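You operate a simulated robot arm through the tools that you are given. There is no shell and no other tool.

You run a simulated two-armed robot. Do the job below in one go: nothing can be reset, and whatever is moved stays where it is left.

Task
Take the lid off the small white tub and lay it down on the top of the green table.

Only the result counts: the job must be done as asked and must still hold three seconds after the hand-in. Knocking over, shifting, dropping, spilling or breaking anything else fails it. A push-on lid holds only when it is set on centred and level and pressed home; a screw cap is set on level and turned clockwise until tight.

Robot
Two 7-joint arms with two-finger parallel grippers on one trunk, on a base that moves. Base frame: it is fixed to the floor where the robot stands at the start and does not move with it; the origin is under the middle of the robot, x ahead of it, y to its left, z up. Units: m, degrees, N and s.
The left shoulder is at the start at [0.05, 0.165, 1.08], the right one opposite. With the tool pointing down near the work surface each hand reaches from about 0.24 to 0.7 m from the robot's upright axis, wherever it stands, measured 20 degrees to its own side. Places, roughly: small white tub [1, 2.75, 0.75]. Payload 3.91 kg a hand.
The TCP of each hand is the grasp point between the finger pads, 0.03 m short of the fingertips. In the tool frame z runs along the fingers and y along their closing line. The gripper opens to 0.11 m. The fingers are 0.02 m wide and 0.01 m thick; the gripper's body (0.048 by 0.112 m) begins 0.055 m behind the TCP.
Orientation is that of the tool frame in the base frame, as a unit quaternion [w, x, y, z]. With the fingers straight down and closing along the base's y, the tool's x points along the base's -x, its y along +y and its z along -z.

Tools
- The arms move only by the tool send_rows. It takes "left_plan", "right_plan" or both (then of equal length, played together; a hand with none holds still); each is one flat list of numbers, 7 for each row, row after row: the gripper command, from -1 (fully open) to 1 (shut), values between in proportion, then the shift along the base's x, y, z in units of 250 mm (1.0 is 250 mm), then the turn, a rotation vector about the base's x, y, z in units of 120 degrees (1.0 is 120 degrees). In form: [jaw, dx, dy, dz, ax, ay, az, jaw, dx, dy, dz, ax, ay, az, ...]. A call has 1 to 20 rows; each row is the pose to reach, as a shift and turn from the pose commanded when the call began. A call with a number of a shift or a turn outside -1 to 1 is refused whole. Each row takes 0.2 s and may step no farther than 0.05 m and 8.6 degrees from the row before; otherwise, or with a gripper value out of range, the whole call is refused. A pose out of reach is approached as far as the arm can. The call stops where the force on the tool passes 40 N (or 10 N more than at its start, if that is more) or the arm is blocked; 0.2 s more then pass. The fingers move at their own pace (about 0.045 m/s each) and stop on an object; they squeeze with about 33 N. The grip force told is the motor's: it shows also when the fingers shut on nothing. Time passes only in rows, and 0.2 s behind the last, so rows that repeat a pose let the fingers close. It gives the time, the measured TCP pose, the force on the tool (base axes), the opening and the grip force at its end, in the units of the frame above (readings bear some noise), with the torque about the TCP (base axes, N m) and any sound that the robot's microphone picked up, and new pictures: "pictures" is both (left out), scene, wrist or none (wrist: the cameras of the hands that moved).
- Cameras (640 x 400 px; columns grow to the right, rows downward): "scene" is now at [0.1349, -0.0102, 1.2578]; the picture's right is [-0.14, -0.99, 0.00], its down [-0.47, 0.07, -0.88] and it looks along [0.87, -0.13, -0.47] (base axes); focal length 282 px, centre (320, 200). "left" rides on the left gripper at [0.073, -0.017, -0.103] in its tool frame; the picture's right is [0.23, 0.97, 0.00], its down [-0.76, 0.18, -0.62] and it looks along [-0.61, 0.14, 0.78] (tool axes); focal length 222 px, centre (320, 200). "right" rides on the right gripper at [0.072, 0.017, -0.103] in its tool frame; the picture's right is [-0.23, 0.97, 0.00], its down [-0.76, -0.18, -0.62] and it looks along [-0.61, -0.14, 0.78] (tool axes); focal length 222 px, centre (320, 200). There is no depth. A picture from a camera that has moved, and an enlarged one, comes with that camera's place and axes in the base frame and with its lens. The place of the scene camera against the robot may be out by one fixed shift of up to 0.018 m in any direction.
- move_column(by): slides the trunk up (or, below 0, down) by that many m; the arms and the scene camera ride with it, the base frame stays. It gives what a move gives, with no picture.
- steer(legs): drives the robot by 1 to 6 legs, each [ahead, left, turn to the left] in m, m and degrees, along the robot's own axes; the way and the turn of a leg run together, so that a leg with both is an arc; at most 1.5 m and 180 degrees a leg. The arms and the cameras ride along, it lands a little off, and it stops where it bumps. It gives what a move gives, and a new picture of the scene camera.
- pan_tilt(pan, tilt): turns the head with the scene camera to pan (to the left, within 80 degrees either way) and tilt (down, from -29 to 69), counted from straight ahead of the robot. It gives what a move gives, and a new picture of the scene camera.
- inspect(camera, box): a new picture of the part [left, top, right, bottom] of that camera's present view, enlarged. It takes no simulated time.
- sign_off(): hands the job in; it is judged then, once.

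Nothing tells you exact positions but the pictures and the camera data. Unless the task says otherwise, let go and move clear before handing in.

The tools are called after "Request:" as name(argument=value, ...) on one line, values as JSON. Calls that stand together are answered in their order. send_rows: Moves the arms, as the interface text tells. Its arguments: {"type":"object","properties":{"left_plan":{"type":"array"},"right_plan":{"type":"array"},"pictures":{"type":"string","enum":["both","scene","wrist","none"]}},"required":[]} The other tools are called the same way: move_column (by) moves the trunk up or down; steer (legs) drives the base; pan_tilt (pan, tilt) turns the head that bears the scene camera; inspect (camera, box) takes an enlarged picture of a part of a camera's view; sign_off () hands the job in.

At the start:

```text
t: 0.0
left_eef_pos: [0.396, 0.1243, 1.1377]
left_orientation: [0.001, -0.001, 1.0, 0.0]
left_ft_force: [0.3, -0.3, -0.6]
left_moment: [-0.01, -0.01, -0.01]
left_finger_gap: 0.1098
left_grip_force: 0.1
right_eef_pos: [0.5327, -0.2694, 1.0937]
right_orientation: [0.0, 0.0, 1.0, -0.001]
right_ft_force: [0.4, -0.5, -0.6]
right_moment: [-0.02, 0.01, -0.01]
right_finger_gap: 0.1099
right_grip_force: 0.1
trunk travel left (down, up): [-0.3, 0.203]
robot x, y, heading: [-0.0002, 0.0005, -0.0]
head pan, tilt (commanded): [-8.3, 28.3]
```

scene: 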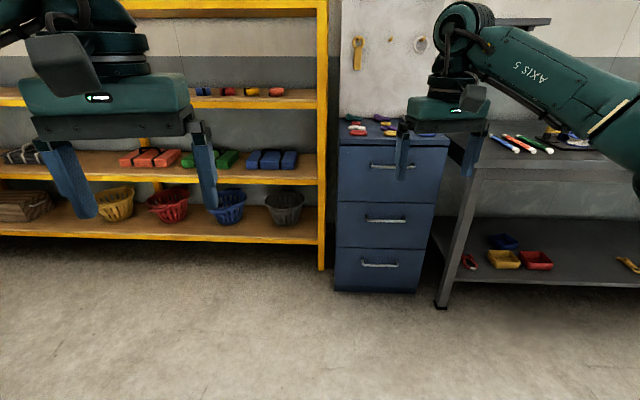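
right: 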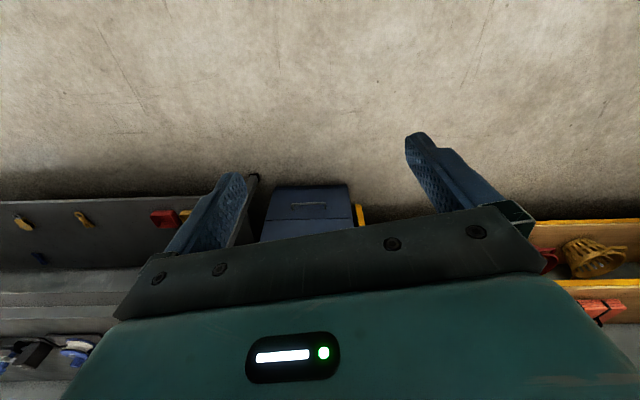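
left: 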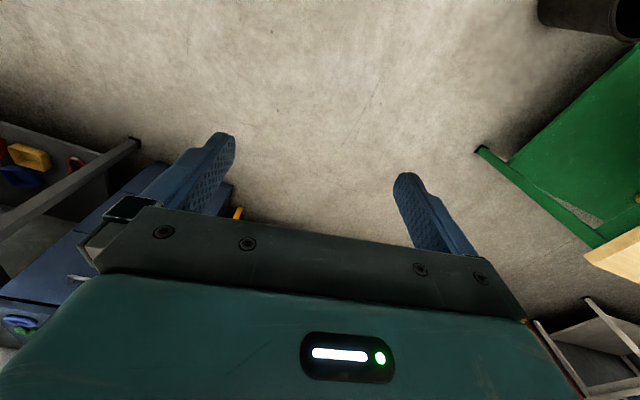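

I see shelves and drawers ahead. The tub should be far to my left at about [1, 2.75, 0.75], so I turn the head that way to look for the green table.

Request:
pan_tilt(pan=70, tilt=20)

```text
t: 1.5
left_eef_pos: [0.3969, 0.1252, 1.1384]
left_orientation: [0.0, 0.0, 1.0, 0.0]
left_ft_force: [0.3, 0.1, -0.4]
left_moment: [-0.01, 0.02, 0.01]
left_finger_gap: 0.1099
left_grip_force: 0.0
right_eef_pos: [0.5342, -0.2701, 1.093]
right_orientation: [0.0, -0.001, 1.0, 0.001]
right_ft_force: [0.0, -0.2, -0.6]
right_moment: [0.02, -0.01, 0.04]
right_finger_gap: 0.1099
right_grip_force: 0.1
trunk travel left (down, up): [-0.3, 0.203]
robot x, y, heading: [0.0017, 0.0024, 0.0]
head pan, tilt (commanded): [70.0, 20.0]
camera scene: at [0.0766, 0.0904, 1.2711], right [0.94, -0.34, 0.0], down [-0.12, -0.32, -0.94], along [0.32, 0.88, -0.34], focal length 282 px, centre (320, 200)
```

scene: 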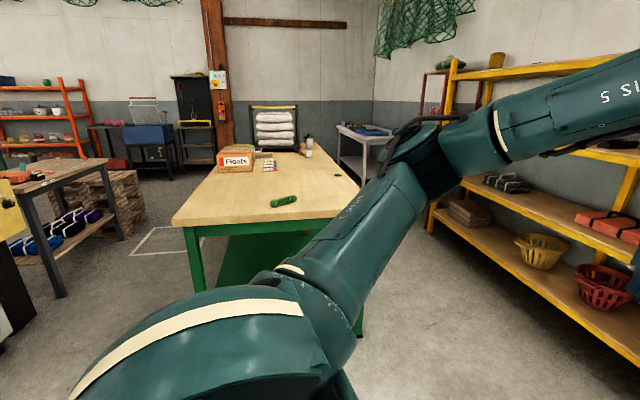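

The green-legged table stands to the left, and a small white object near its right far edge is probably the tub. I enlarge it.

Request:
inspect(camera="scene", box=[200, 110, 380, 222])

Request:
inspect(camera="scene", box=[270, 125, 350, 175])

```text
3.56 times, centred on (290, 166) of scene
camera zoom: at [0.0766, 0.0904, 1.2711], right [0.94, -0.34, 0.0], down [-0.12, -0.32, -0.94], along [0.32, 0.88, -0.34], focal length 1003 px, centre (427, 321)
```

zoom: 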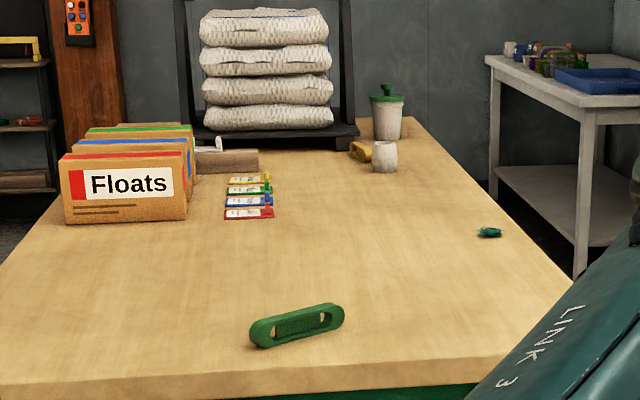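

```text
8.00 times, centred on (310, 150) of scene
camera zoom: at [0.0766, 0.0904, 1.2711], right [0.94, -0.34, 0.0], down [-0.12, -0.32, -0.94], along [0.32, 0.88, -0.34], focal length 2256 px, centre (400, 600)
```

zoom: 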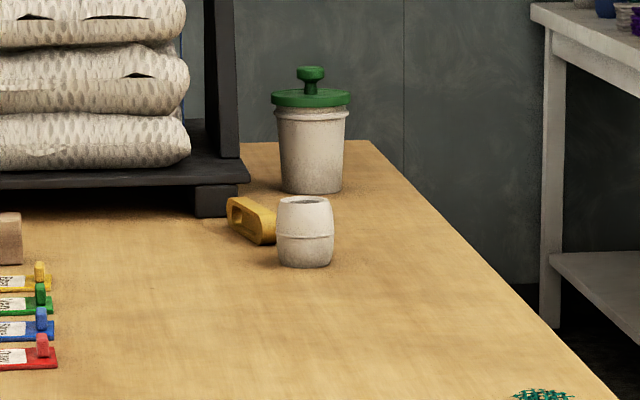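

The lidded white tub (green lid with a knob) stands near the far right of the wooden-topped green table, beside a rack of sacks, at about [1.0, 2.85]. Next I look at the aisle between the table and the yellow shelf to plan the drive.

Request:
pan_tilt(pan=40, tilt=25)

```text
t: 2.5
left_eef_pos: [0.3986, 0.1243, 1.1376]
left_orientation: [0.0, -0.001, 1.0, 0.0]
left_ft_force: [0.0, 0.4, 0.0]
left_moment: [0.0, 0.01, -0.04]
left_finger_gap: 0.1099
left_grip_force: 0.0
right_eef_pos: [0.5339, -0.2695, 1.0918]
right_orientation: [0.0, 0.0, 1.0, 0.0]
right_ft_force: [-0.8, -0.7, 0.4]
right_moment: [0.01, 0.0, -0.01]
right_finger_gap: 0.11
right_grip_force: 0.1
trunk travel left (down, up): [-0.3, 0.203]
robot x, y, heading: [0.0005, 0.0013, 0.3]
head pan, tilt (commanded): [40.0, 25.0]
camera scene: at [0.1152, 0.0622, 1.263], right [0.64, -0.77, 0.0], down [-0.32, -0.27, -0.91], along [0.69, 0.58, -0.42], focal length 282 px, centre (320, 200)
```

scene: 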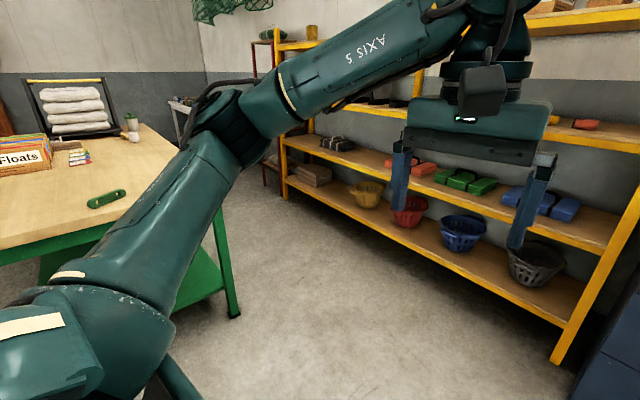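

The aisle between the table's right edge and the yellow shelf is about 1 m wide and runs at roughly 78° heading; the tub is past the shelf's far end, about 0.15 m in from the table's right edge. I turn first, well clear of everything, and check the view.

Request:
steer(legs=[[0.3, 0, 0], [0, 0, 78]])

Request:
pan_tilt(pan=75, tilt=25)

Request:
pan_tilt(pan=-40, tilt=25)

```text
t: 7.8
left_eef_pos: [0.2591, 0.4167, 1.1379]
left_orientation: [0.0, -0.629, 0.777, 0.0]
left_ft_force: [0.0, 0.8, 0.0]
left_moment: [-0.03, 0.01, -0.01]
left_finger_gap: 0.11
left_grip_force: 0.0
right_eef_pos: [0.6749, 0.4657, 1.0931]
right_orientation: [0.0, -0.627, 0.779, 0.001]
right_ft_force: [0.1, -0.1, -0.1]
right_moment: [0.01, 0.01, 0.02]
right_finger_gap: 0.1102
right_grip_force: 0.0
trunk travel left (down, up): [-0.3, 0.203]
robot x, y, heading: [0.2993, 0.0007, 77.9]
head pan, tilt (commanded): [40.0, 25.0]
camera scene: at [0.2763, 0.1139, 1.263], right [0.88, 0.47, 0.0], down [0.2, -0.37, -0.91], along [-0.42, 0.8, -0.42], focal length 282 px, centre (320, 200)
```

scene: 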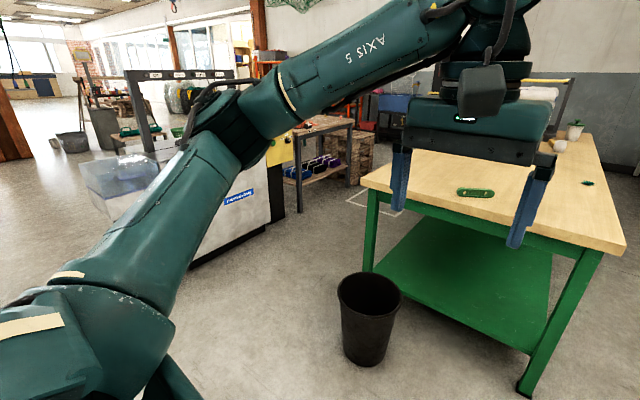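

```text
t: 8.8
left_eef_pos: [0.2601, 0.4155, 1.1384]
left_orientation: [0.0, -0.628, 0.778, -0.001]
left_ft_force: [0.4, 0.5, 0.5]
left_moment: [0.05, 0.03, -0.02]
left_finger_gap: 0.11
left_grip_force: 0.0
right_eef_pos: [0.6748, 0.4649, 1.0924]
right_orientation: [0.0, -0.628, 0.778, 0.0]
right_ft_force: [0.3, 0.3, 0.4]
right_moment: [-0.02, -0.03, 0.0]
right_finger_gap: 0.1102
right_grip_force: 0.2
trunk travel left (down, up): [-0.3, 0.203]
robot x, y, heading: [0.3003, 0.0063, 77.5]
head pan, tilt (commanded): [75.0, 25.0]
camera scene: at [0.2374, 0.0745, 1.263], right [0.46, 0.89, 0.0], down [0.38, -0.19, -0.91], along [-0.81, 0.41, -0.42], focal length 282 px, centre (320, 200)
```

scene: 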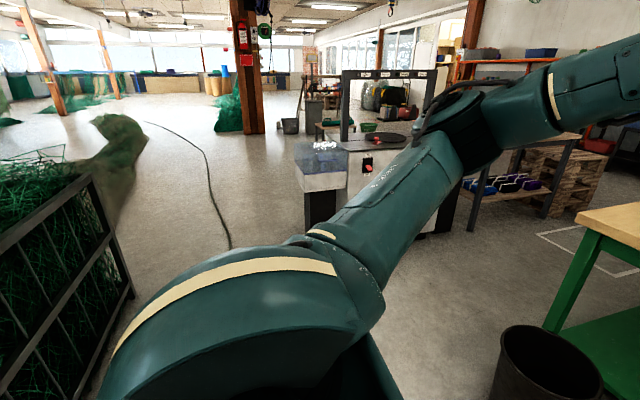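

```text
t: 10.8
left_eef_pos: [0.2603, 0.4165, 1.1374]
left_orientation: [0.0, -0.629, 0.777, 0.0]
left_ft_force: [0.3, -0.4, -0.4]
left_moment: [0.0, -0.01, 0.0]
left_finger_gap: 0.1102
left_grip_force: 0.1
right_eef_pos: [0.6757, 0.4647, 1.0912]
right_orientation: [-0.001, -0.628, 0.778, 0.0]
right_ft_force: [-0.4, 0.1, 0.0]
right_moment: [0.01, 0.01, -0.02]
right_finger_gap: 0.1098
right_grip_force: 0.1
trunk travel left (down, up): [-0.3, 0.203]
robot x, y, heading: [0.2968, 0.0044, 77.8]
head pan, tilt (commanded): [-40.0, 25.0]
camera scene: at [0.3921, 0.0889, 1.263], right [0.61, -0.79, 0.0], down [-0.33, -0.26, -0.91], along [0.72, 0.56, -0.42], focal length 282 px, centre (320, 200)
```

scene: 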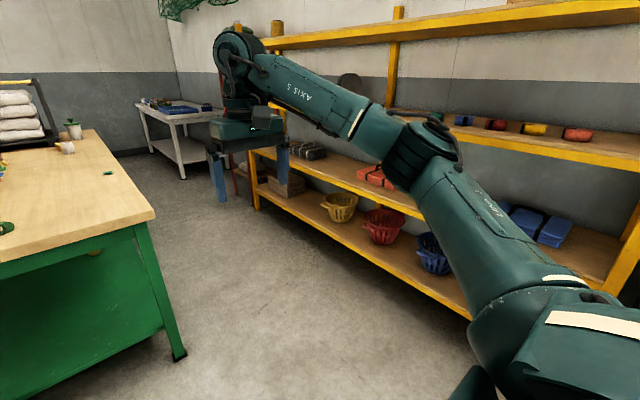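

A bin stands in front of the table, at about [0.05, 1.08], and a netted fence is far behind; the space around me is clear. I shift a bit right and turn so I face the table's long side, to go up the aisle sideways with my hands over the table rather than near the shelf.

Request:
steer(legs=[[0.216, -0.315, 0], [0, 0, 90], [-0.4, -0.44, 0]])

Request:
pan_tilt(pan=-60, tilt=25)

```text
t: 21.9
left_eef_pos: [0.7119, 0.4519, 1.1388]
left_orientation: [0.0, 0.995, -0.098, -0.001]
left_ft_force: [0.7, -0.2, -0.4]
left_moment: [0.01, -0.01, -0.02]
left_finger_gap: 0.1101
left_grip_force: 0.0
right_eef_pos: [0.6566, 0.8654, 1.0923]
right_orientation: [0.0, 0.995, -0.099, 0.0]
right_ft_force: [-0.8, -0.1, 0.8]
right_moment: [-0.01, -0.01, 0.03]
right_finger_gap: 0.1098
right_grip_force: 0.0
trunk travel left (down, up): [-0.3, 0.203]
robot x, y, heading: [1.1283, 0.4975, 168.8]
head pan, tilt (commanded): [-40.0, 25.0]
camera scene: at [1.0556, 0.5768, 1.263], right [0.78, 0.63, 0.0], down [0.26, -0.33, -0.91], along [-0.57, 0.71, -0.42], focal length 282 px, centre (320, 200)
```

scene: 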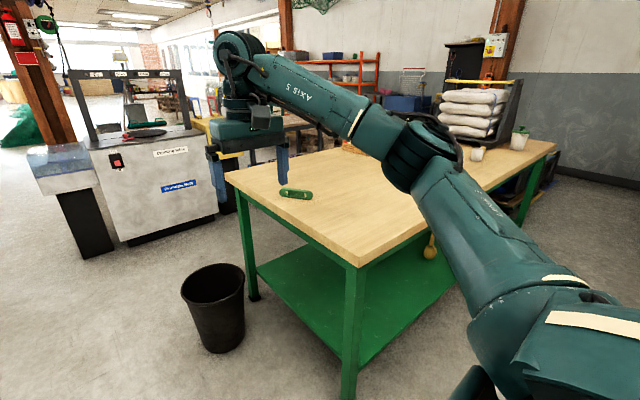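

```text
t: 22.8
left_eef_pos: [0.7123, 0.4522, 1.1377]
left_orientation: [0.0, 0.995, -0.097, 0.0]
left_ft_force: [0.2, 0.2, -0.7]
left_moment: [-0.02, 0.0, -0.02]
left_finger_gap: 0.1101
left_grip_force: 0.1
right_eef_pos: [0.6566, 0.8658, 1.0926]
right_orientation: [-0.001, 0.995, -0.098, 0.0]
right_ft_force: [0.7, -0.1, 0.7]
right_moment: [0.01, 0.01, 0.0]
right_finger_gap: 0.1102
right_grip_force: 0.0
trunk travel left (down, up): [-0.3, 0.203]
robot x, y, heading: [1.1267, 0.4979, 168.5]
head pan, tilt (commanded): [-60.0, 25.0]
camera scene: at [1.0834, 0.5921, 1.263], right [0.95, 0.32, 0.0], down [0.14, -0.4, -0.91], along [-0.29, 0.86, -0.42], focal length 282 px, centre (320, 200)
```

scene: 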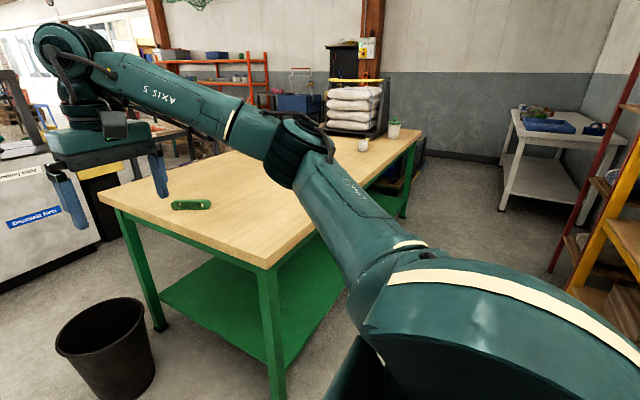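

I am now facing the table with about 0.5 m to its edge; two sightings place the tub at about [0.93, 2.76] with the table top near z 0.79. I strafe right along the aisle, stopping short of the tub to look again.

Request:
steer(legs=[[0, -1.3, 0]])

Request:
inspect(camera="scene", box=[160, 60, 480, 260])

```text
t: 34.4
left_eef_pos: [0.9695, 1.7286, 1.1384]
left_orientation: [0.0, 0.995, -0.1, 0.0]
left_ft_force: [0.0, 0.0, -0.6]
left_moment: [0.0, 0.04, 0.0]
left_finger_gap: 0.1102
left_grip_force: 0.0
right_eef_pos: [0.9157, 2.1417, 1.0941]
right_orientation: [-0.001, 0.995, -0.101, 0.0]
right_ft_force: [-0.2, 0.3, -0.2]
right_moment: [0.0, -0.01, 0.0]
right_finger_gap: 0.1099
right_grip_force: 0.0
trunk travel left (down, up): [-0.3, 0.203]
robot x, y, heading: [1.3839, 1.7691, 168.5]
head pan, tilt (commanded): [-60.0, 25.0]
camera scene: at [1.3421, 1.8668, 1.263], right [0.95, 0.32, 0.0], down [0.13, -0.4, -0.91], along [-0.29, 0.86, -0.42], focal length 282 px, centre (320, 200)
```

scene: 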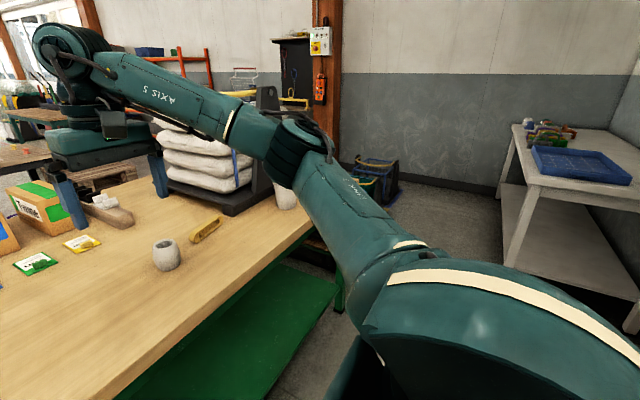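

```text
2.00 times, centred on (320, 160) of scene
camera zoom: at [1.3421, 1.8668, 1.263], right [0.95, 0.32, 0.0], down [0.13, -0.4, -0.91], along [-0.29, 0.86, -0.42], focal length 564 px, centre (320, 280)
```

zoom: 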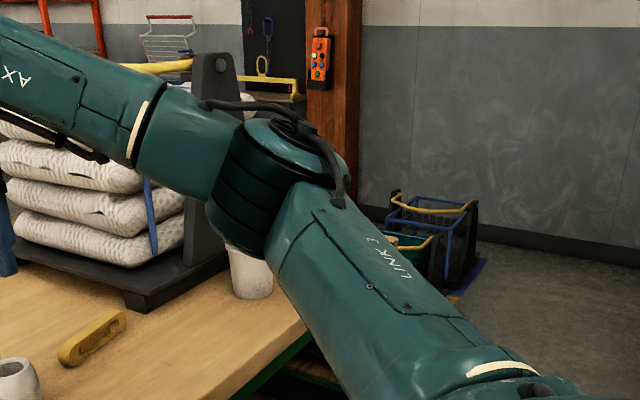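

The right elbow partly hides the tub; I now put the tub at about [0.90, 2.75], with the rack's end about 5 cm beyond it and a white cup at about [0.76, 2.31]. Before moving closer I look down to see how far my base reaches toward the table edge.

Request:
pan_tilt(pan=0, tilt=69)

```text
t: 35.7
left_eef_pos: [0.9707, 1.73, 1.138]
left_orientation: [0.0, 0.995, -0.1, 0.0]
left_ft_force: [-0.5, 0.5, -0.2]
left_moment: [-0.01, 0.02, -0.01]
left_finger_gap: 0.11
left_grip_force: 0.1
right_eef_pos: [0.9172, 2.1424, 1.0937]
right_orientation: [0.0, 0.995, -0.101, 0.0]
right_ft_force: [0.4, 0.5, -0.4]
right_moment: [-0.01, -0.01, -0.02]
right_finger_gap: 0.1101
right_grip_force: 0.1
trunk travel left (down, up): [-0.3, 0.203]
robot x, y, heading: [1.3875, 1.7711, 168.4]
head pan, tilt (commanded): [0.0, 68.8]
camera scene: at [1.3163, 1.7906, 1.2036], right [0.2, 0.98, 0.0], down [0.91, -0.19, -0.36], along [-0.36, 0.07, -0.93], focal length 282 px, centre (320, 200)
```

scene: 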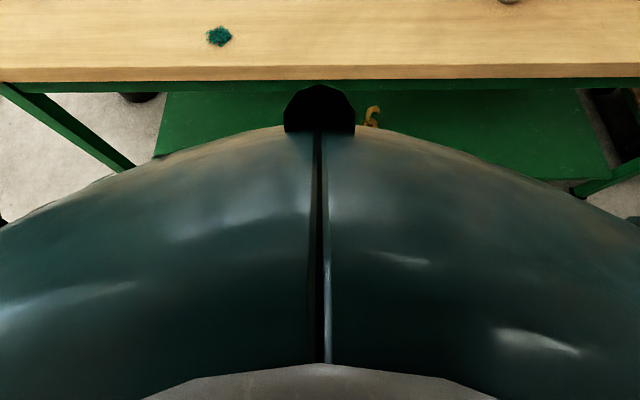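

The table edge is about 0.51 m ahead of my axis, and only the torso bulge lies in front of me. I strafe 0.75 m right so the tub comes nearly straight ahead, and look at it.

Request:
steer(legs=[[0.0, -0.75, 0]])

Request:
pan_tilt(pan=-12, tilt=35)

```text
t: 42.8
left_eef_pos: [1.1207, 2.4673, 1.1375]
left_orientation: [0.0, 0.995, -0.098, 0.0]
left_ft_force: [-0.6, 0.0, 0.6]
left_moment: [0.0, 0.0, -0.02]
left_finger_gap: 0.1101
left_grip_force: 0.0
right_eef_pos: [1.0639, 2.8805, 1.0935]
right_orientation: [0.001, 0.995, -0.098, 0.0]
right_ft_force: [1.0, -0.4, 0.2]
right_moment: [0.0, 0.01, -0.02]
right_finger_gap: 0.1097
right_grip_force: 0.1
trunk travel left (down, up): [-0.3, 0.203]
robot x, y, heading: [1.5323, 2.5133, 168.7]
head pan, tilt (commanded): [0.0, 68.8]
camera scene: at [1.4662, 2.5312, 1.2036], right [0.2, 0.98, 0.0], down [0.91, -0.18, -0.36], along [-0.36, 0.07, -0.93], focal length 282 px, centre (320, 200)
```

scene: 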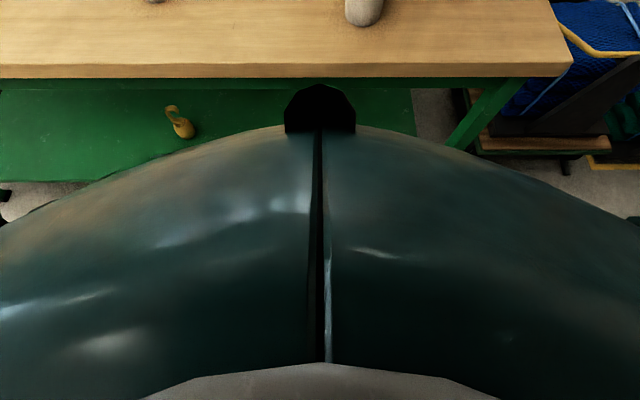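

```text
t: 43.7
left_eef_pos: [1.1192, 2.4679, 1.1383]
left_orientation: [-0.001, 0.995, -0.098, 0.0]
left_ft_force: [0.6, 1.0, -0.9]
left_moment: [-0.02, 0.05, -0.02]
left_finger_gap: 0.1102
left_grip_force: 0.1
right_eef_pos: [1.0633, 2.8801, 1.0915]
right_orientation: [0.0, 0.995, -0.098, 0.0]
right_ft_force: [-0.7, -0.3, 1.2]
right_moment: [0.0, 0.02, 0.0]
right_finger_gap: 0.1103
right_grip_force: 0.0
trunk travel left (down, up): [-0.3, 0.203]
robot x, y, heading: [1.5361, 2.5125, 168.7]
head pan, tilt (commanded): [-12.0, 35.0]
camera scene: at [1.4401, 2.5549, 1.2472], right [0.39, 0.92, 0.0], down [0.53, -0.23, -0.82], along [-0.75, 0.32, -0.57], focal length 282 px, centre (320, 200)
```

scene: 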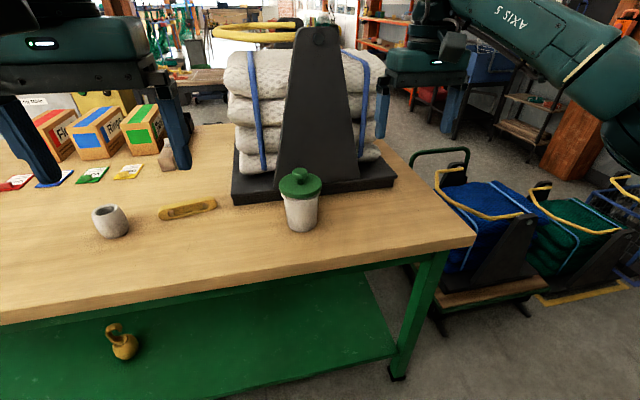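

Request:
inspect(camera="scene", box=[240, 140, 368, 252])

Request:
inspect(camera="right", box=[0, 0, 640, 400])

```text
3.57 times, centred on (304, 196) of scene
camera zoom: at [1.4401, 2.5549, 1.2472], right [0.39, 0.92, 0.0], down [0.53, -0.23, -0.82], along [-0.75, 0.32, -0.57], focal length 1007 px, centre (377, 214)
```

zoom: 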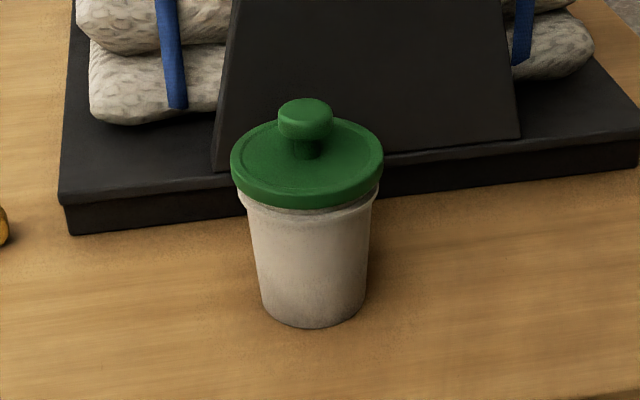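

```text
1.00 times, centred on (320, 200) of right (not enlarged: the box is as wide or as high as the picture)
camera zoom: at [1.1324, 2.849, 1.1948], right [-0.41, -0.91, 0.0], down [-0.71, 0.32, 0.62], along [-0.57, 0.26, -0.78], focal length 222 px, centre (320, 200)
```

zoom: 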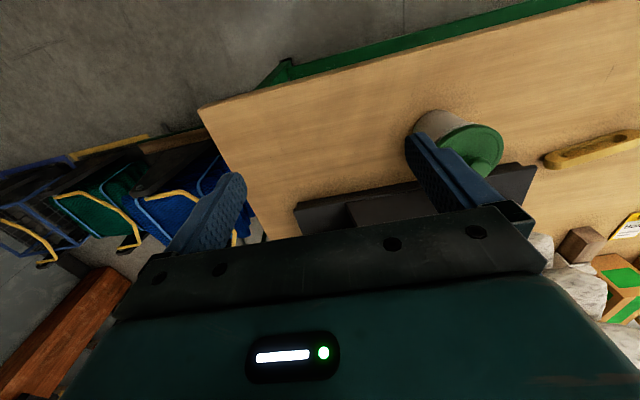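

The tub is in clear view: a tapered white tub with an overhanging green lid and a mushroom knob, at about [0.925, 2.72], lid top near z 0.91, knob top near 0.945. The rack's base edge is about 12 cm beyond the tub's centre, so I bring the right hand over the tub, staying high.

Request:
send_rows(right_plan=[-1, -0.069, -0.08, 0, 0, 0, 0, -1, -0.138, -0.16, 0, 0, 0, 0, -1, -0.207, -0.24, 0, 0, 0, 0, -1, -0.276, -0.32, 0, 0, 0, 0, -1, -0.345, -0.4, 0, 0, 0, 0, -1, -0.414, -0.48, 0, 0, 0, 0, -1, -0.483, -0.56, 0, 0, 0, 0, -1, -0.552, -0.64, 0, 0, 0, 0, -1, -0.552, -0.64, 0, 0, 0, 0], pictures="both")

```text
t: 45.7
left_eef_pos: [1.1198, 2.4673, 1.1372]
left_orientation: [0.0, 0.995, -0.098, 0.0]
left_ft_force: [-0.5, 0.0, 0.1]
left_moment: [0.03, 0.0, -0.02]
left_finger_gap: 0.1101
left_grip_force: 0.1
right_eef_pos: [0.9489, 2.7201, 1.0832]
right_orientation: [0.0, 0.995, -0.097, 0.0]
right_ft_force: [-0.6, -0.5, 0.1]
right_moment: [-0.02, 0.0, 0.0]
right_finger_gap: 0.11
right_grip_force: 0.2
right hand out of reach, approached as far as the arm can: row 7, 8, 9
trunk travel left (down, up): [-0.3, 0.203]
robot x, y, heading: [1.5321, 2.5162, 168.6]
head pan, tilt (commanded): [-12.0, 35.0]
camera scene: at [1.4402, 2.5552, 1.2472], right [0.39, 0.92, 0.0], down [0.53, -0.23, -0.82], along [-0.75, 0.32, -0.57], focal length 282 px, centre (320, 200)
camera right: at [1.0192, 2.6891, 1.1854], right [-0.41, -0.91, 0.0], down [-0.71, 0.32, 0.62], along [-0.57, 0.26, -0.78], focal length 222 px, centre (320, 200)
```

scene: 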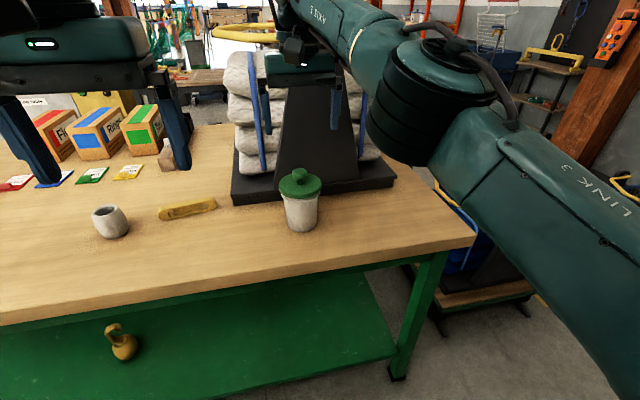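
right: 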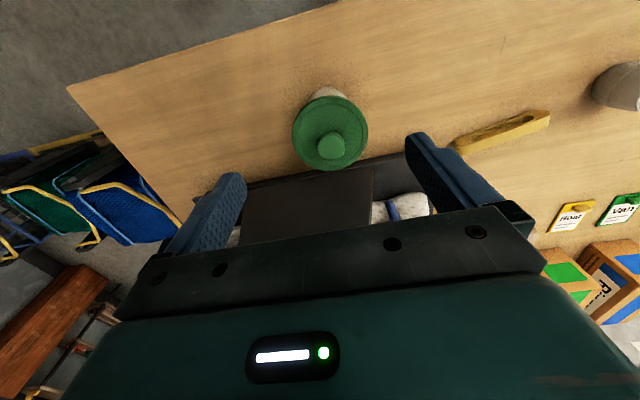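

The right hand is nearly above the tub but at the end of its reach at this height; the knob shows at about [0.91, 2.725]. I enlarge both views to fix the position before driving slightly closer.

Request:
inspect(camera="right", box=[270, 70, 400, 190])

Request:
inspect(camera="scene", box=[256, 150, 352, 246])

```text
3.33 times, centred on (335, 130) of right
camera zoom: at [1.0192, 2.6891, 1.1854], right [-0.41, -0.91, 0.0], down [-0.71, 0.32, 0.62], along [-0.57, 0.26, -0.78], focal length 740 px, centre (270, 433)
```

zoom: 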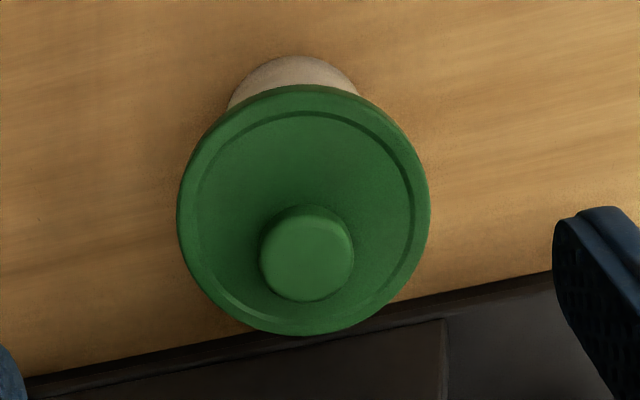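

```text
4.17 times, centred on (304, 198) of scene
camera zoom: at [1.4402, 2.5552, 1.2472], right [0.39, 0.92, 0.0], down [0.53, -0.23, -0.82], along [-0.75, 0.32, -0.57], focal length 1175 px, centre (387, 208)
```

zoom: 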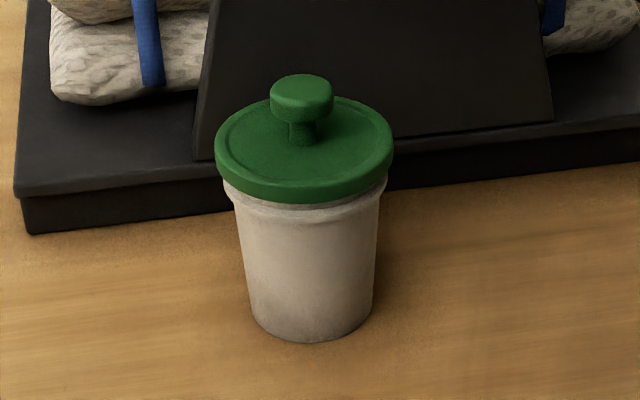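

The knob's top triangulates to about [0.90, 2.726, 0.93]. I drive 6 cm closer so the right hand has comfortable reach over the tub.

Request:
steer(legs=[[0.06, 0, 0]])

Request:
inspect(camera="right", box=[240, 100, 400, 200])

```text
t: 46.7
left_eef_pos: [1.0606, 2.4791, 1.1373]
left_orientation: [0.0, 0.995, -0.098, -0.001]
left_ft_force: [-0.5, -0.4, 0.4]
left_moment: [0.07, -0.03, 0.0]
left_finger_gap: 0.1099
left_grip_force: 0.0
right_eef_pos: [0.8913, 2.7331, 1.0834]
right_orientation: [0.001, 0.995, -0.098, 0.0]
right_ft_force: [-0.2, -0.1, -0.2]
right_moment: [0.02, -0.01, -0.01]
right_finger_gap: 0.1099
right_grip_force: 0.1
trunk travel left (down, up): [-0.3, 0.203]
robot x, y, heading: [1.4785, 2.5237, 168.5]
head pan, tilt (commanded): [-12.0, 35.0]
camera scene: at [1.3807, 2.5668, 1.2471], right [0.39, 0.92, 0.0], down [0.53, -0.23, -0.82], along [-0.75, 0.32, -0.57], focal length 282 px, centre (320, 200)
```

scene: 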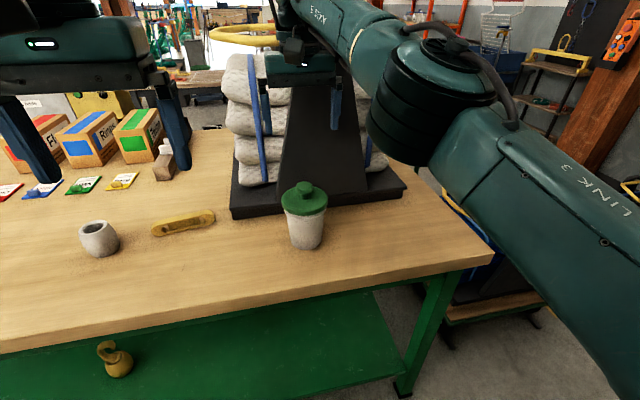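

```text
4.00 times, centred on (320, 150) of right
camera zoom: at [0.9597, 2.701, 1.1849], right [-0.41, -0.91, 0.0], down [-0.71, 0.32, 0.62], along [-0.57, 0.26, -0.78], focal length 888 px, centre (320, 400)
```

zoom: 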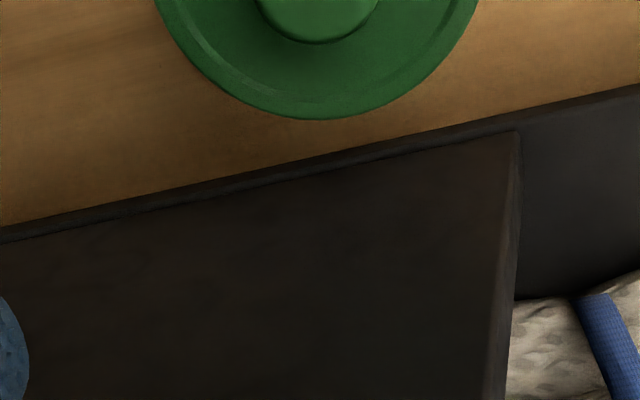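

Request:
inspect(camera="right", box=[250, 40, 410, 140])

Request:
inspect(camera="scene", box=[240, 40, 400, 140])

```text
4.00 times, centred on (330, 90) of right
camera zoom: at [0.9597, 2.701, 1.1849], right [-0.41, -0.91, 0.0], down [-0.71, 0.32, 0.62], along [-0.57, 0.26, -0.78], focal length 888 px, centre (280, 640)
```

zoom: 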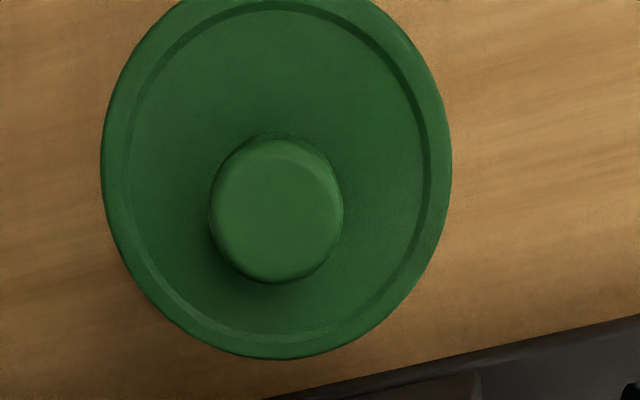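

```text
4.00 times, centred on (320, 90) of scene
camera zoom: at [1.3807, 2.5668, 1.2471], right [0.39, 0.92, 0.0], down [0.53, -0.23, -0.82], along [-0.75, 0.32, -0.57], focal length 1128 px, centre (320, 640)
```

zoom: 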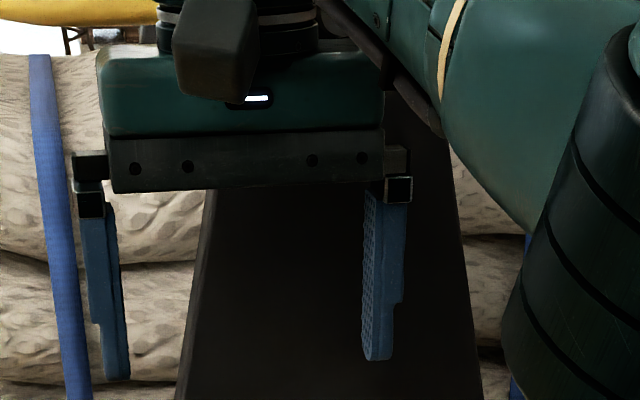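

Two wrist views agree: the knob's centre is at about [0.908, 2.7245], cap around z 0.93–0.945, lid top around z 0.905. A small test move shows where the commanded pose stands after the reach limit.

Request:
send_rows(right_plan=[-1, 0.06, -0.02, 0, 0, 0, 0, -1, 0.12, -0.04, 0, 0, 0, 0, -1, 0.12, -0.04, 0, 0, 0, 0], pictures="wrist")

```text
t: 47.5
left_eef_pos: [1.0612, 2.4777, 1.1383]
left_orientation: [-0.001, 0.995, -0.097, 0.0]
left_ft_force: [-0.2, 0.3, -0.5]
left_moment: [-0.03, -0.04, -0.02]
left_finger_gap: 0.1099
left_grip_force: 0.0
right_eef_pos: [0.9084, 2.72, 1.0825]
right_orientation: [0.002, 0.995, -0.097, 0.006]
right_ft_force: [-0.6, -0.8, 0.4]
right_moment: [0.02, -0.04, 0.01]
right_finger_gap: 0.1099
right_grip_force: 0.1
right hand out of reach, approached as far as the arm can: row 1, 2
trunk travel left (down, up): [-0.3, 0.203]
robot x, y, heading: [1.4781, 2.5242, 169.0]
head pan, tilt (commanded): [-12.0, 35.0]
camera right: at [0.9754, 2.6884, 1.1857], right [-0.41, -0.91, 0.0], down [-0.72, 0.32, 0.61], along [-0.56, 0.25, -0.79], focal length 222 px, centre (320, 200)
```

right: 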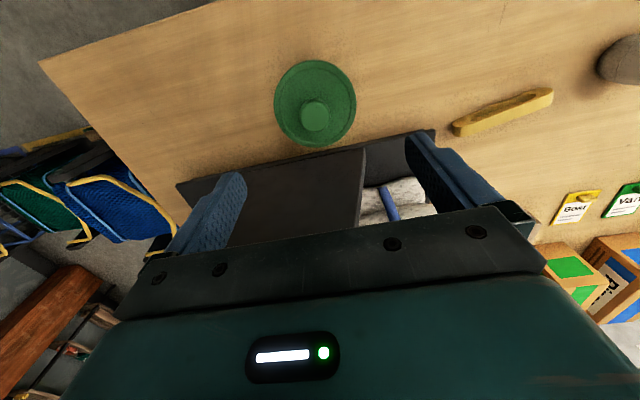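

The hand is almost centred over the tub but still close to its reach limit at this height. Raising the trunk 0.1 m should help, since the wrist then works level with the shoulder.

Request:
move_column(by=0.1)

Request:
send_rows(right_plan=[-1, 0, 0, -0.08, 0, 0, 0, -1, 0, 0, -0.16, 0, 0, 0, -1, 0, 0, -0.24, 0, 0, 0, -1, 0, 0, -0.32, 0, 0, 0, -1, 0, 0, -0.4, 0, 0, 0, -1, 0, 0, -0.4, 0, 0, 0], pictures="wrist")

```text
t: 48.8
left_eef_pos: [1.0614, 2.4785, 1.2374]
left_orientation: [-0.001, 0.995, -0.097, 0.0]
left_ft_force: [-0.6, 0.5, 0.4]
left_moment: [0.0, 0.03, -0.04]
left_finger_gap: 0.1102
left_grip_force: 0.1
right_eef_pos: [0.9074, 2.7204, 1.1825]
right_orientation: [0.002, 0.995, -0.097, 0.007]
right_ft_force: [-0.2, 0.1, 0.6]
right_moment: [0.0, 0.02, -0.01]
right_finger_gap: 0.1098
right_grip_force: 0.1
trunk travel left (down, up): [-0.4, 0.103]
robot x, y, heading: [1.4781, 2.5233, 168.5]
head pan, tilt (commanded): [-12.0, 35.0]
```

```text
t: 50.2
left_eef_pos: [1.0623, 2.4788, 1.2381]
left_orientation: [0.0, 0.995, -0.098, 0.0]
left_ft_force: [-0.8, -0.3, 0.0]
left_moment: [-0.01, -0.01, 0.03]
left_finger_gap: 0.1099
left_grip_force: 0.0
right_eef_pos: [0.9101, 2.7203, 1.0816]
right_orientation: [0.002, 0.995, -0.097, 0.006]
right_ft_force: [0.3, 0.5, 0.4]
right_moment: [0.02, -0.01, 0.0]
right_finger_gap: 0.1101
right_grip_force: 0.1
trunk travel left (down, up): [-0.4, 0.103]
robot x, y, heading: [1.4728, 2.5206, 168.3]
head pan, tilt (commanded): [-12.0, 35.0]
camera right: at [0.9775, 2.6893, 1.1856], right [-0.41, -0.91, 0.0], down [-0.72, 0.32, 0.61], along [-0.56, 0.25, -0.79], focal length 222 px, centre (320, 200)
```

right: 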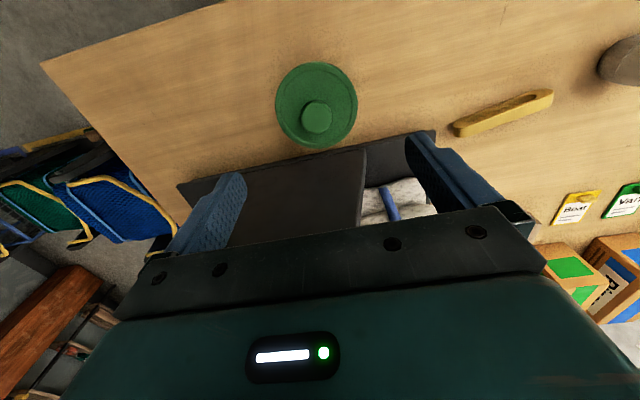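

The commanded pose is now consistent, and the hand is centred within a few millimetres. I descend to just above the knob, straightening the small tilt, and check again.

Request:
send_rows(right_plan=[-1, 0, 0.004, -0.077, 0, 0, 0, -1, -0.002, 0.008, -0.154, 0.001, 0.002, 0, -1, -0.004, 0.012, -0.231, 0.002, 0.004, 0, -1, -0.006, 0.016, -0.308, 0.0024, 0.0055, 0, -1, -0.008, 0.016, -0.386, 0.0024, 0.0055, 0, -1, -0.008, 0.016, -0.386, 0.0024, 0.0055, 0], pictures="both")

Request:
inspect(camera="right", box=[200, 60, 440, 210])

Request:
inspect(camera="scene", box=[220, 130, 380, 280])

```text
t: 51.6
left_eef_pos: [1.0618, 2.4787, 1.2381]
left_orientation: [-0.001, 0.995, -0.098, 0.0]
left_ft_force: [1.1, 0.6, -0.2]
left_moment: [-0.02, 0.04, 0.0]
left_finger_gap: 0.1099
left_grip_force: 0.1
right_eef_pos: [0.906, 2.7243, 0.9855]
right_orientation: [-0.001, 0.995, -0.096, 0.001]
right_ft_force: [-0.3, -0.1, 0.4]
right_moment: [-0.04, 0.03, -0.04]
right_finger_gap: 0.1101
right_grip_force: 0.1
trunk travel left (down, up): [-0.4, 0.103]
robot x, y, heading: [1.4731, 2.5232, 168.8]
head pan, tilt (commanded): [-12.0, 35.0]
camera scene: at [1.3815, 2.5666, 1.3473], right [0.39, 0.92, 0.0], down [0.53, -0.23, -0.82], along [-0.75, 0.32, -0.57], focal length 282 px, centre (320, 200)
camera right: at [0.9748, 2.6927, 1.0879], right [-0.41, -0.91, 0.0], down [-0.71, 0.32, 0.62], along [-0.57, 0.26, -0.78], focal length 222 px, centre (320, 200)
```

scene: 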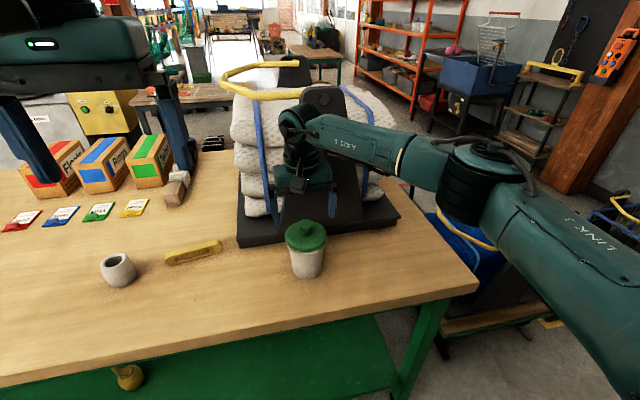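
right: 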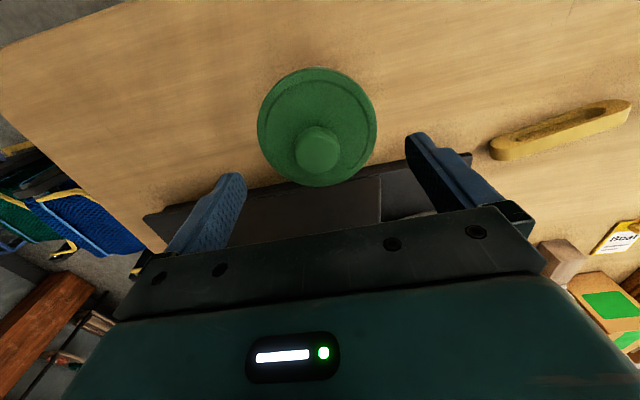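

```text
2.67 times, centred on (320, 135) of right
camera zoom: at [0.9748, 2.6927, 1.0879], right [-0.41, -0.91, 0.0], down [-0.71, 0.32, 0.62], along [-0.57, 0.26, -0.78], focal length 592 px, centre (320, 373)
```

zoom: 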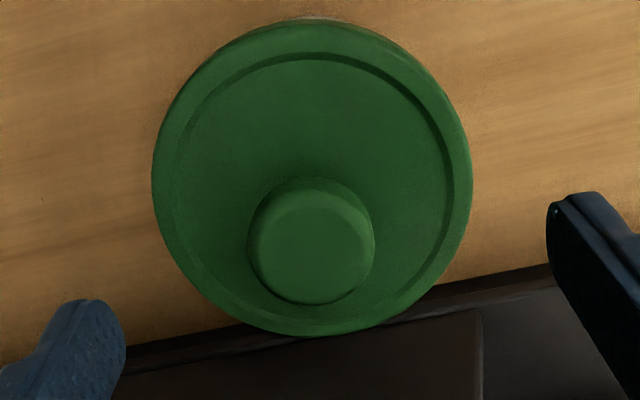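

```text
2.67 times, centred on (300, 205) of scene
camera zoom: at [1.3815, 2.5666, 1.3473], right [0.39, 0.92, 0.0], down [0.53, -0.23, -0.82], along [-0.75, 0.32, -0.57], focal length 752 px, centre (373, 187)
```

zoom: 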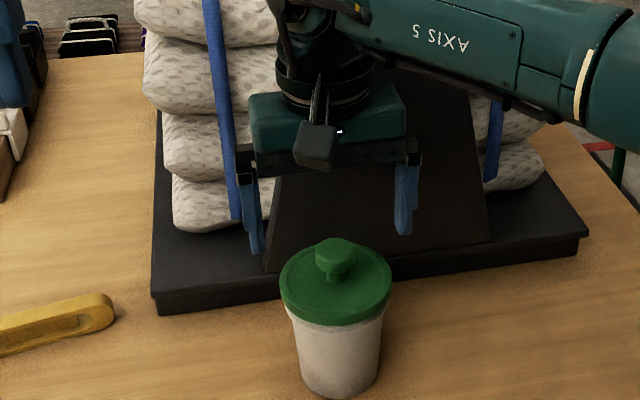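

Wrist view confirms the knob at [0.908, 2.7244], directly between the fingers. I go down so the pads straddle the knob's cap, tips just above the lid, still open.

Request:
send_rows(right_plan=[-1, 0.004, 0, -0.04, 0, 0, 0, -1, 0.008, 0, -0.08, 0, 0, 0, -1, 0.008, 0, -0.12, 0, 0, 0, -1, 0.008, 0, -0.158, 0, 0, 0, -1, 0.008, 0, -0.158, 0, 0, 0], pictures="wrist")

Request:
inspect(camera="scene", box=[240, 150, 360, 290])

```text
t: 52.8
left_eef_pos: [1.0607, 2.4803, 1.2378]
left_orientation: [0.001, 0.995, -0.098, 0.0]
left_ft_force: [0.1, 0.3, -0.6]
left_moment: [-0.03, -0.02, -0.02]
left_finger_gap: 0.11
left_grip_force: 0.1
right_eef_pos: [0.9084, 2.7239, 0.9459]
right_orientation: [0.0, 0.995, -0.097, 0.001]
right_ft_force: [0.3, 0.1, -0.5]
right_moment: [0.01, -0.01, 0.01]
right_finger_gap: 0.1101
right_grip_force: 0.0
trunk travel left (down, up): [-0.4, 0.103]
robot x, y, heading: [1.477, 2.5242, 168.9]
head pan, tilt (commanded): [-12.0, 35.0]
camera right: at [0.9768, 2.6924, 1.0486], right [-0.41, -0.91, 0.0], down [-0.71, 0.32, 0.62], along [-0.57, 0.26, -0.78], focal length 222 px, centre (320, 200)
```

right: 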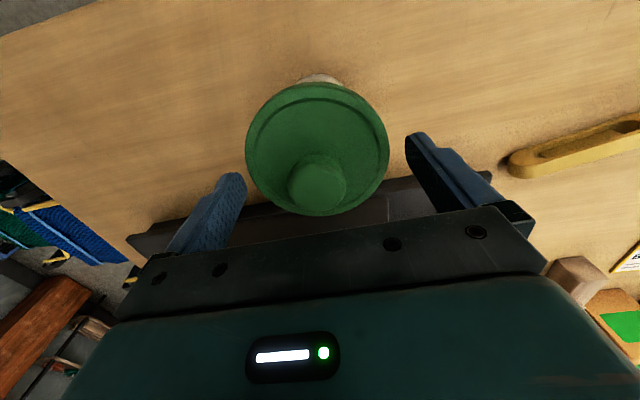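

```text
2.86 times, centred on (300, 220) of scene
camera zoom: at [1.3814, 2.5667, 1.3473], right [0.39, 0.92, 0.0], down [0.53, -0.23, -0.82], along [-0.75, 0.32, -0.57], focal length 806 px, centre (377, 143)
```

zoom: 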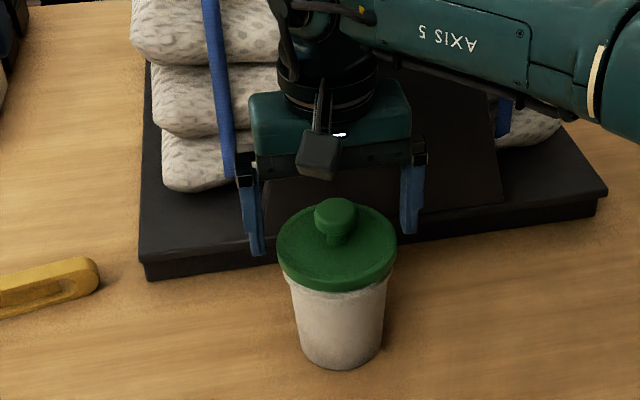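

The fingertips sit on either side of the knob just above the lid. I close the fingers on the knob without moving.

Request:
send_rows(right_plan=[1, 0, 0, 0, 0, 0, 0, 1, 0, 0, 0, 0, 0, 0, 1, 0, 0, 0, 0, 0, 0, 1, 0, 0, 0, 0, 0, 0, 1, 0, 0, 0, 0, 0, 0, 1, 0, 0, 0, 0, 0, 0, 1, 0, 0, 0, 0, 0, 0, 1, 0, 0, 0, 0, 0, 0], pictures="both")

Request:
inspect(camera="scene", box=[240, 150, 360, 290])

```text
t: 54.6
left_eef_pos: [1.062, 2.4794, 1.2374]
left_orientation: [0.0, 0.995, -0.098, 0.0]
left_ft_force: [0.0, 0.4, 0.3]
left_moment: [-0.01, 0.0, -0.02]
left_finger_gap: 0.1102
left_grip_force: 0.1
right_eef_pos: [0.9076, 2.7235, 0.9463]
right_orientation: [-0.001, 0.995, -0.097, 0.001]
right_ft_force: [0.3, -0.1, 0.3]
right_moment: [-0.05, 0.01, 0.02]
right_finger_gap: 0.0946
right_grip_force: 33.4
trunk travel left (down, up): [-0.4, 0.103]
robot x, y, heading: [1.4795, 2.523, 168.9]
head pan, tilt (commanded): [-12.0, 35.0]
camera scene: at [1.3813, 2.5667, 1.3472], right [0.39, 0.92, 0.0], down [0.53, -0.23, -0.82], along [-0.75, 0.32, -0.57], focal length 282 px, centre (320, 200)
camera right: at [0.9767, 2.6924, 1.0487], right [-0.41, -0.91, 0.0], down [-0.71, 0.32, 0.62], along [-0.57, 0.26, -0.78], focal length 222 px, centre (320, 200)
```

scene: 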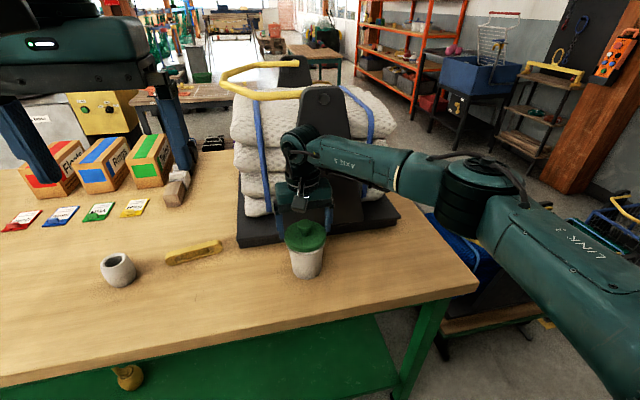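
right: 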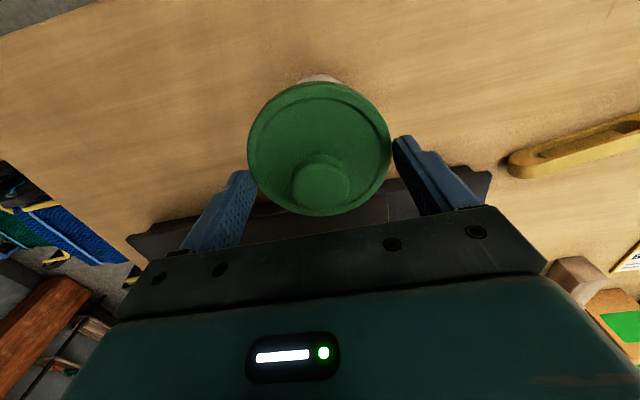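

```text
2.86 times, centred on (300, 220) of scene
camera zoom: at [1.3813, 2.5667, 1.3472], right [0.39, 0.92, 0.0], down [0.53, -0.23, -0.82], along [-0.75, 0.32, -0.57], focal length 806 px, centre (377, 143)
```

zoom: 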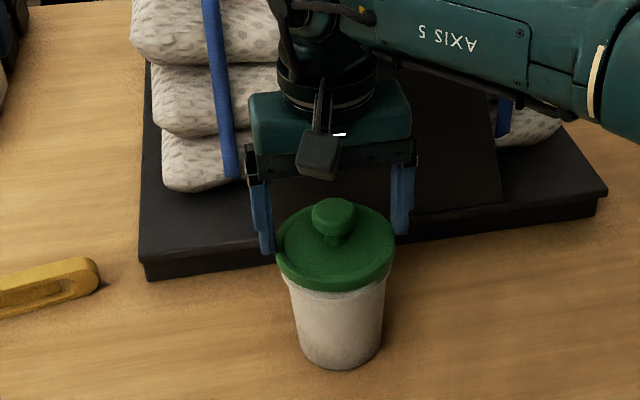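

The fingers stopped at a 0.095 m gap: they met the lid's rim, so the lid top is higher than I judged (about z 0.919). I open again, rise 1 cm, and will then close on the knob itself.

Request:
send_rows(right_plan=[-1, 0, 0, 0, 0, 0, 0, -1, 0, 0, 0, 0, 0, 0, -1, 0, 0, 0, 0, 0, 0, -1, 0.002, 0, 0.02, 0, 0, 0, -1, 0.004, 0.001, 0.042, 0, 0, 0, -1, 0.004, 0.001, 0.042, 0, 0, 0], pictures="wrist")

Request:
inspect(camera="right", box=[200, 60, 440, 230])

Request:
inspect(camera="scene", box=[240, 180, 360, 290])

```text
t: 56.0
left_eef_pos: [1.0616, 2.4793, 1.2376]
left_orientation: [0.001, 0.995, -0.098, 0.001]
left_ft_force: [-0.8, -0.3, 0.3]
left_moment: [-0.03, -0.01, 0.02]
left_finger_gap: 0.1098
left_grip_force: 0.1
right_eef_pos: [0.9089, 2.7247, 0.9563]
right_orientation: [-0.001, 0.995, -0.097, 0.001]
right_ft_force: [0.1, -0.5, 0.4]
right_moment: [-0.03, -0.02, -0.01]
right_finger_gap: 0.1102
right_grip_force: 0.1
trunk travel left (down, up): [-0.4, 0.103]
robot x, y, heading: [1.4746, 2.5244, 168.6]
head pan, tilt (commanded): [-12.0, 35.0]
camera right: at [0.977, 2.693, 1.0589], right [-0.41, -0.91, 0.0], down [-0.71, 0.32, 0.62], along [-0.57, 0.26, -0.78], focal length 222 px, centre (320, 200)
```

right: 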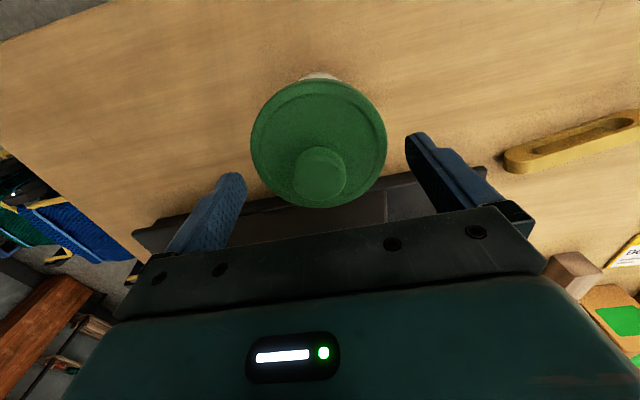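

```text
2.35 times, centred on (320, 145) of right
camera zoom: at [0.977, 2.693, 1.0589], right [-0.41, -0.91, 0.0], down [-0.71, 0.32, 0.62], along [-0.57, 0.26, -0.78], focal length 523 px, centre (320, 329)
```

zoom: 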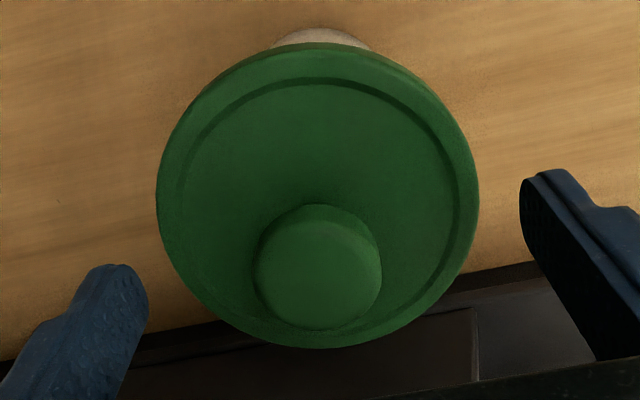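

```text
3.64 times, centred on (300, 235) of scene
camera zoom: at [1.3814, 2.5667, 1.3473], right [0.39, 0.92, 0.0], down [0.53, -0.23, -0.82], along [-0.75, 0.32, -0.57], focal length 1025 px, centre (393, 73)
```

zoom: 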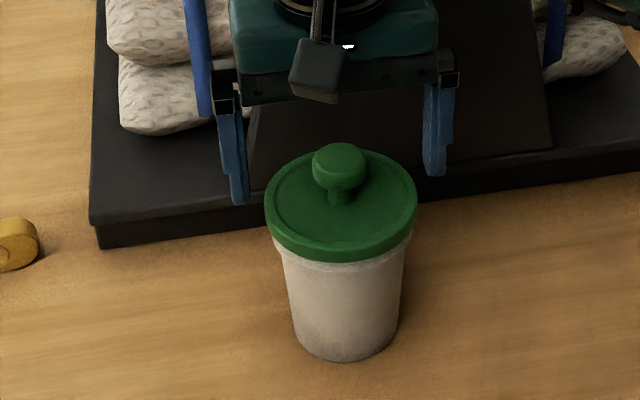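

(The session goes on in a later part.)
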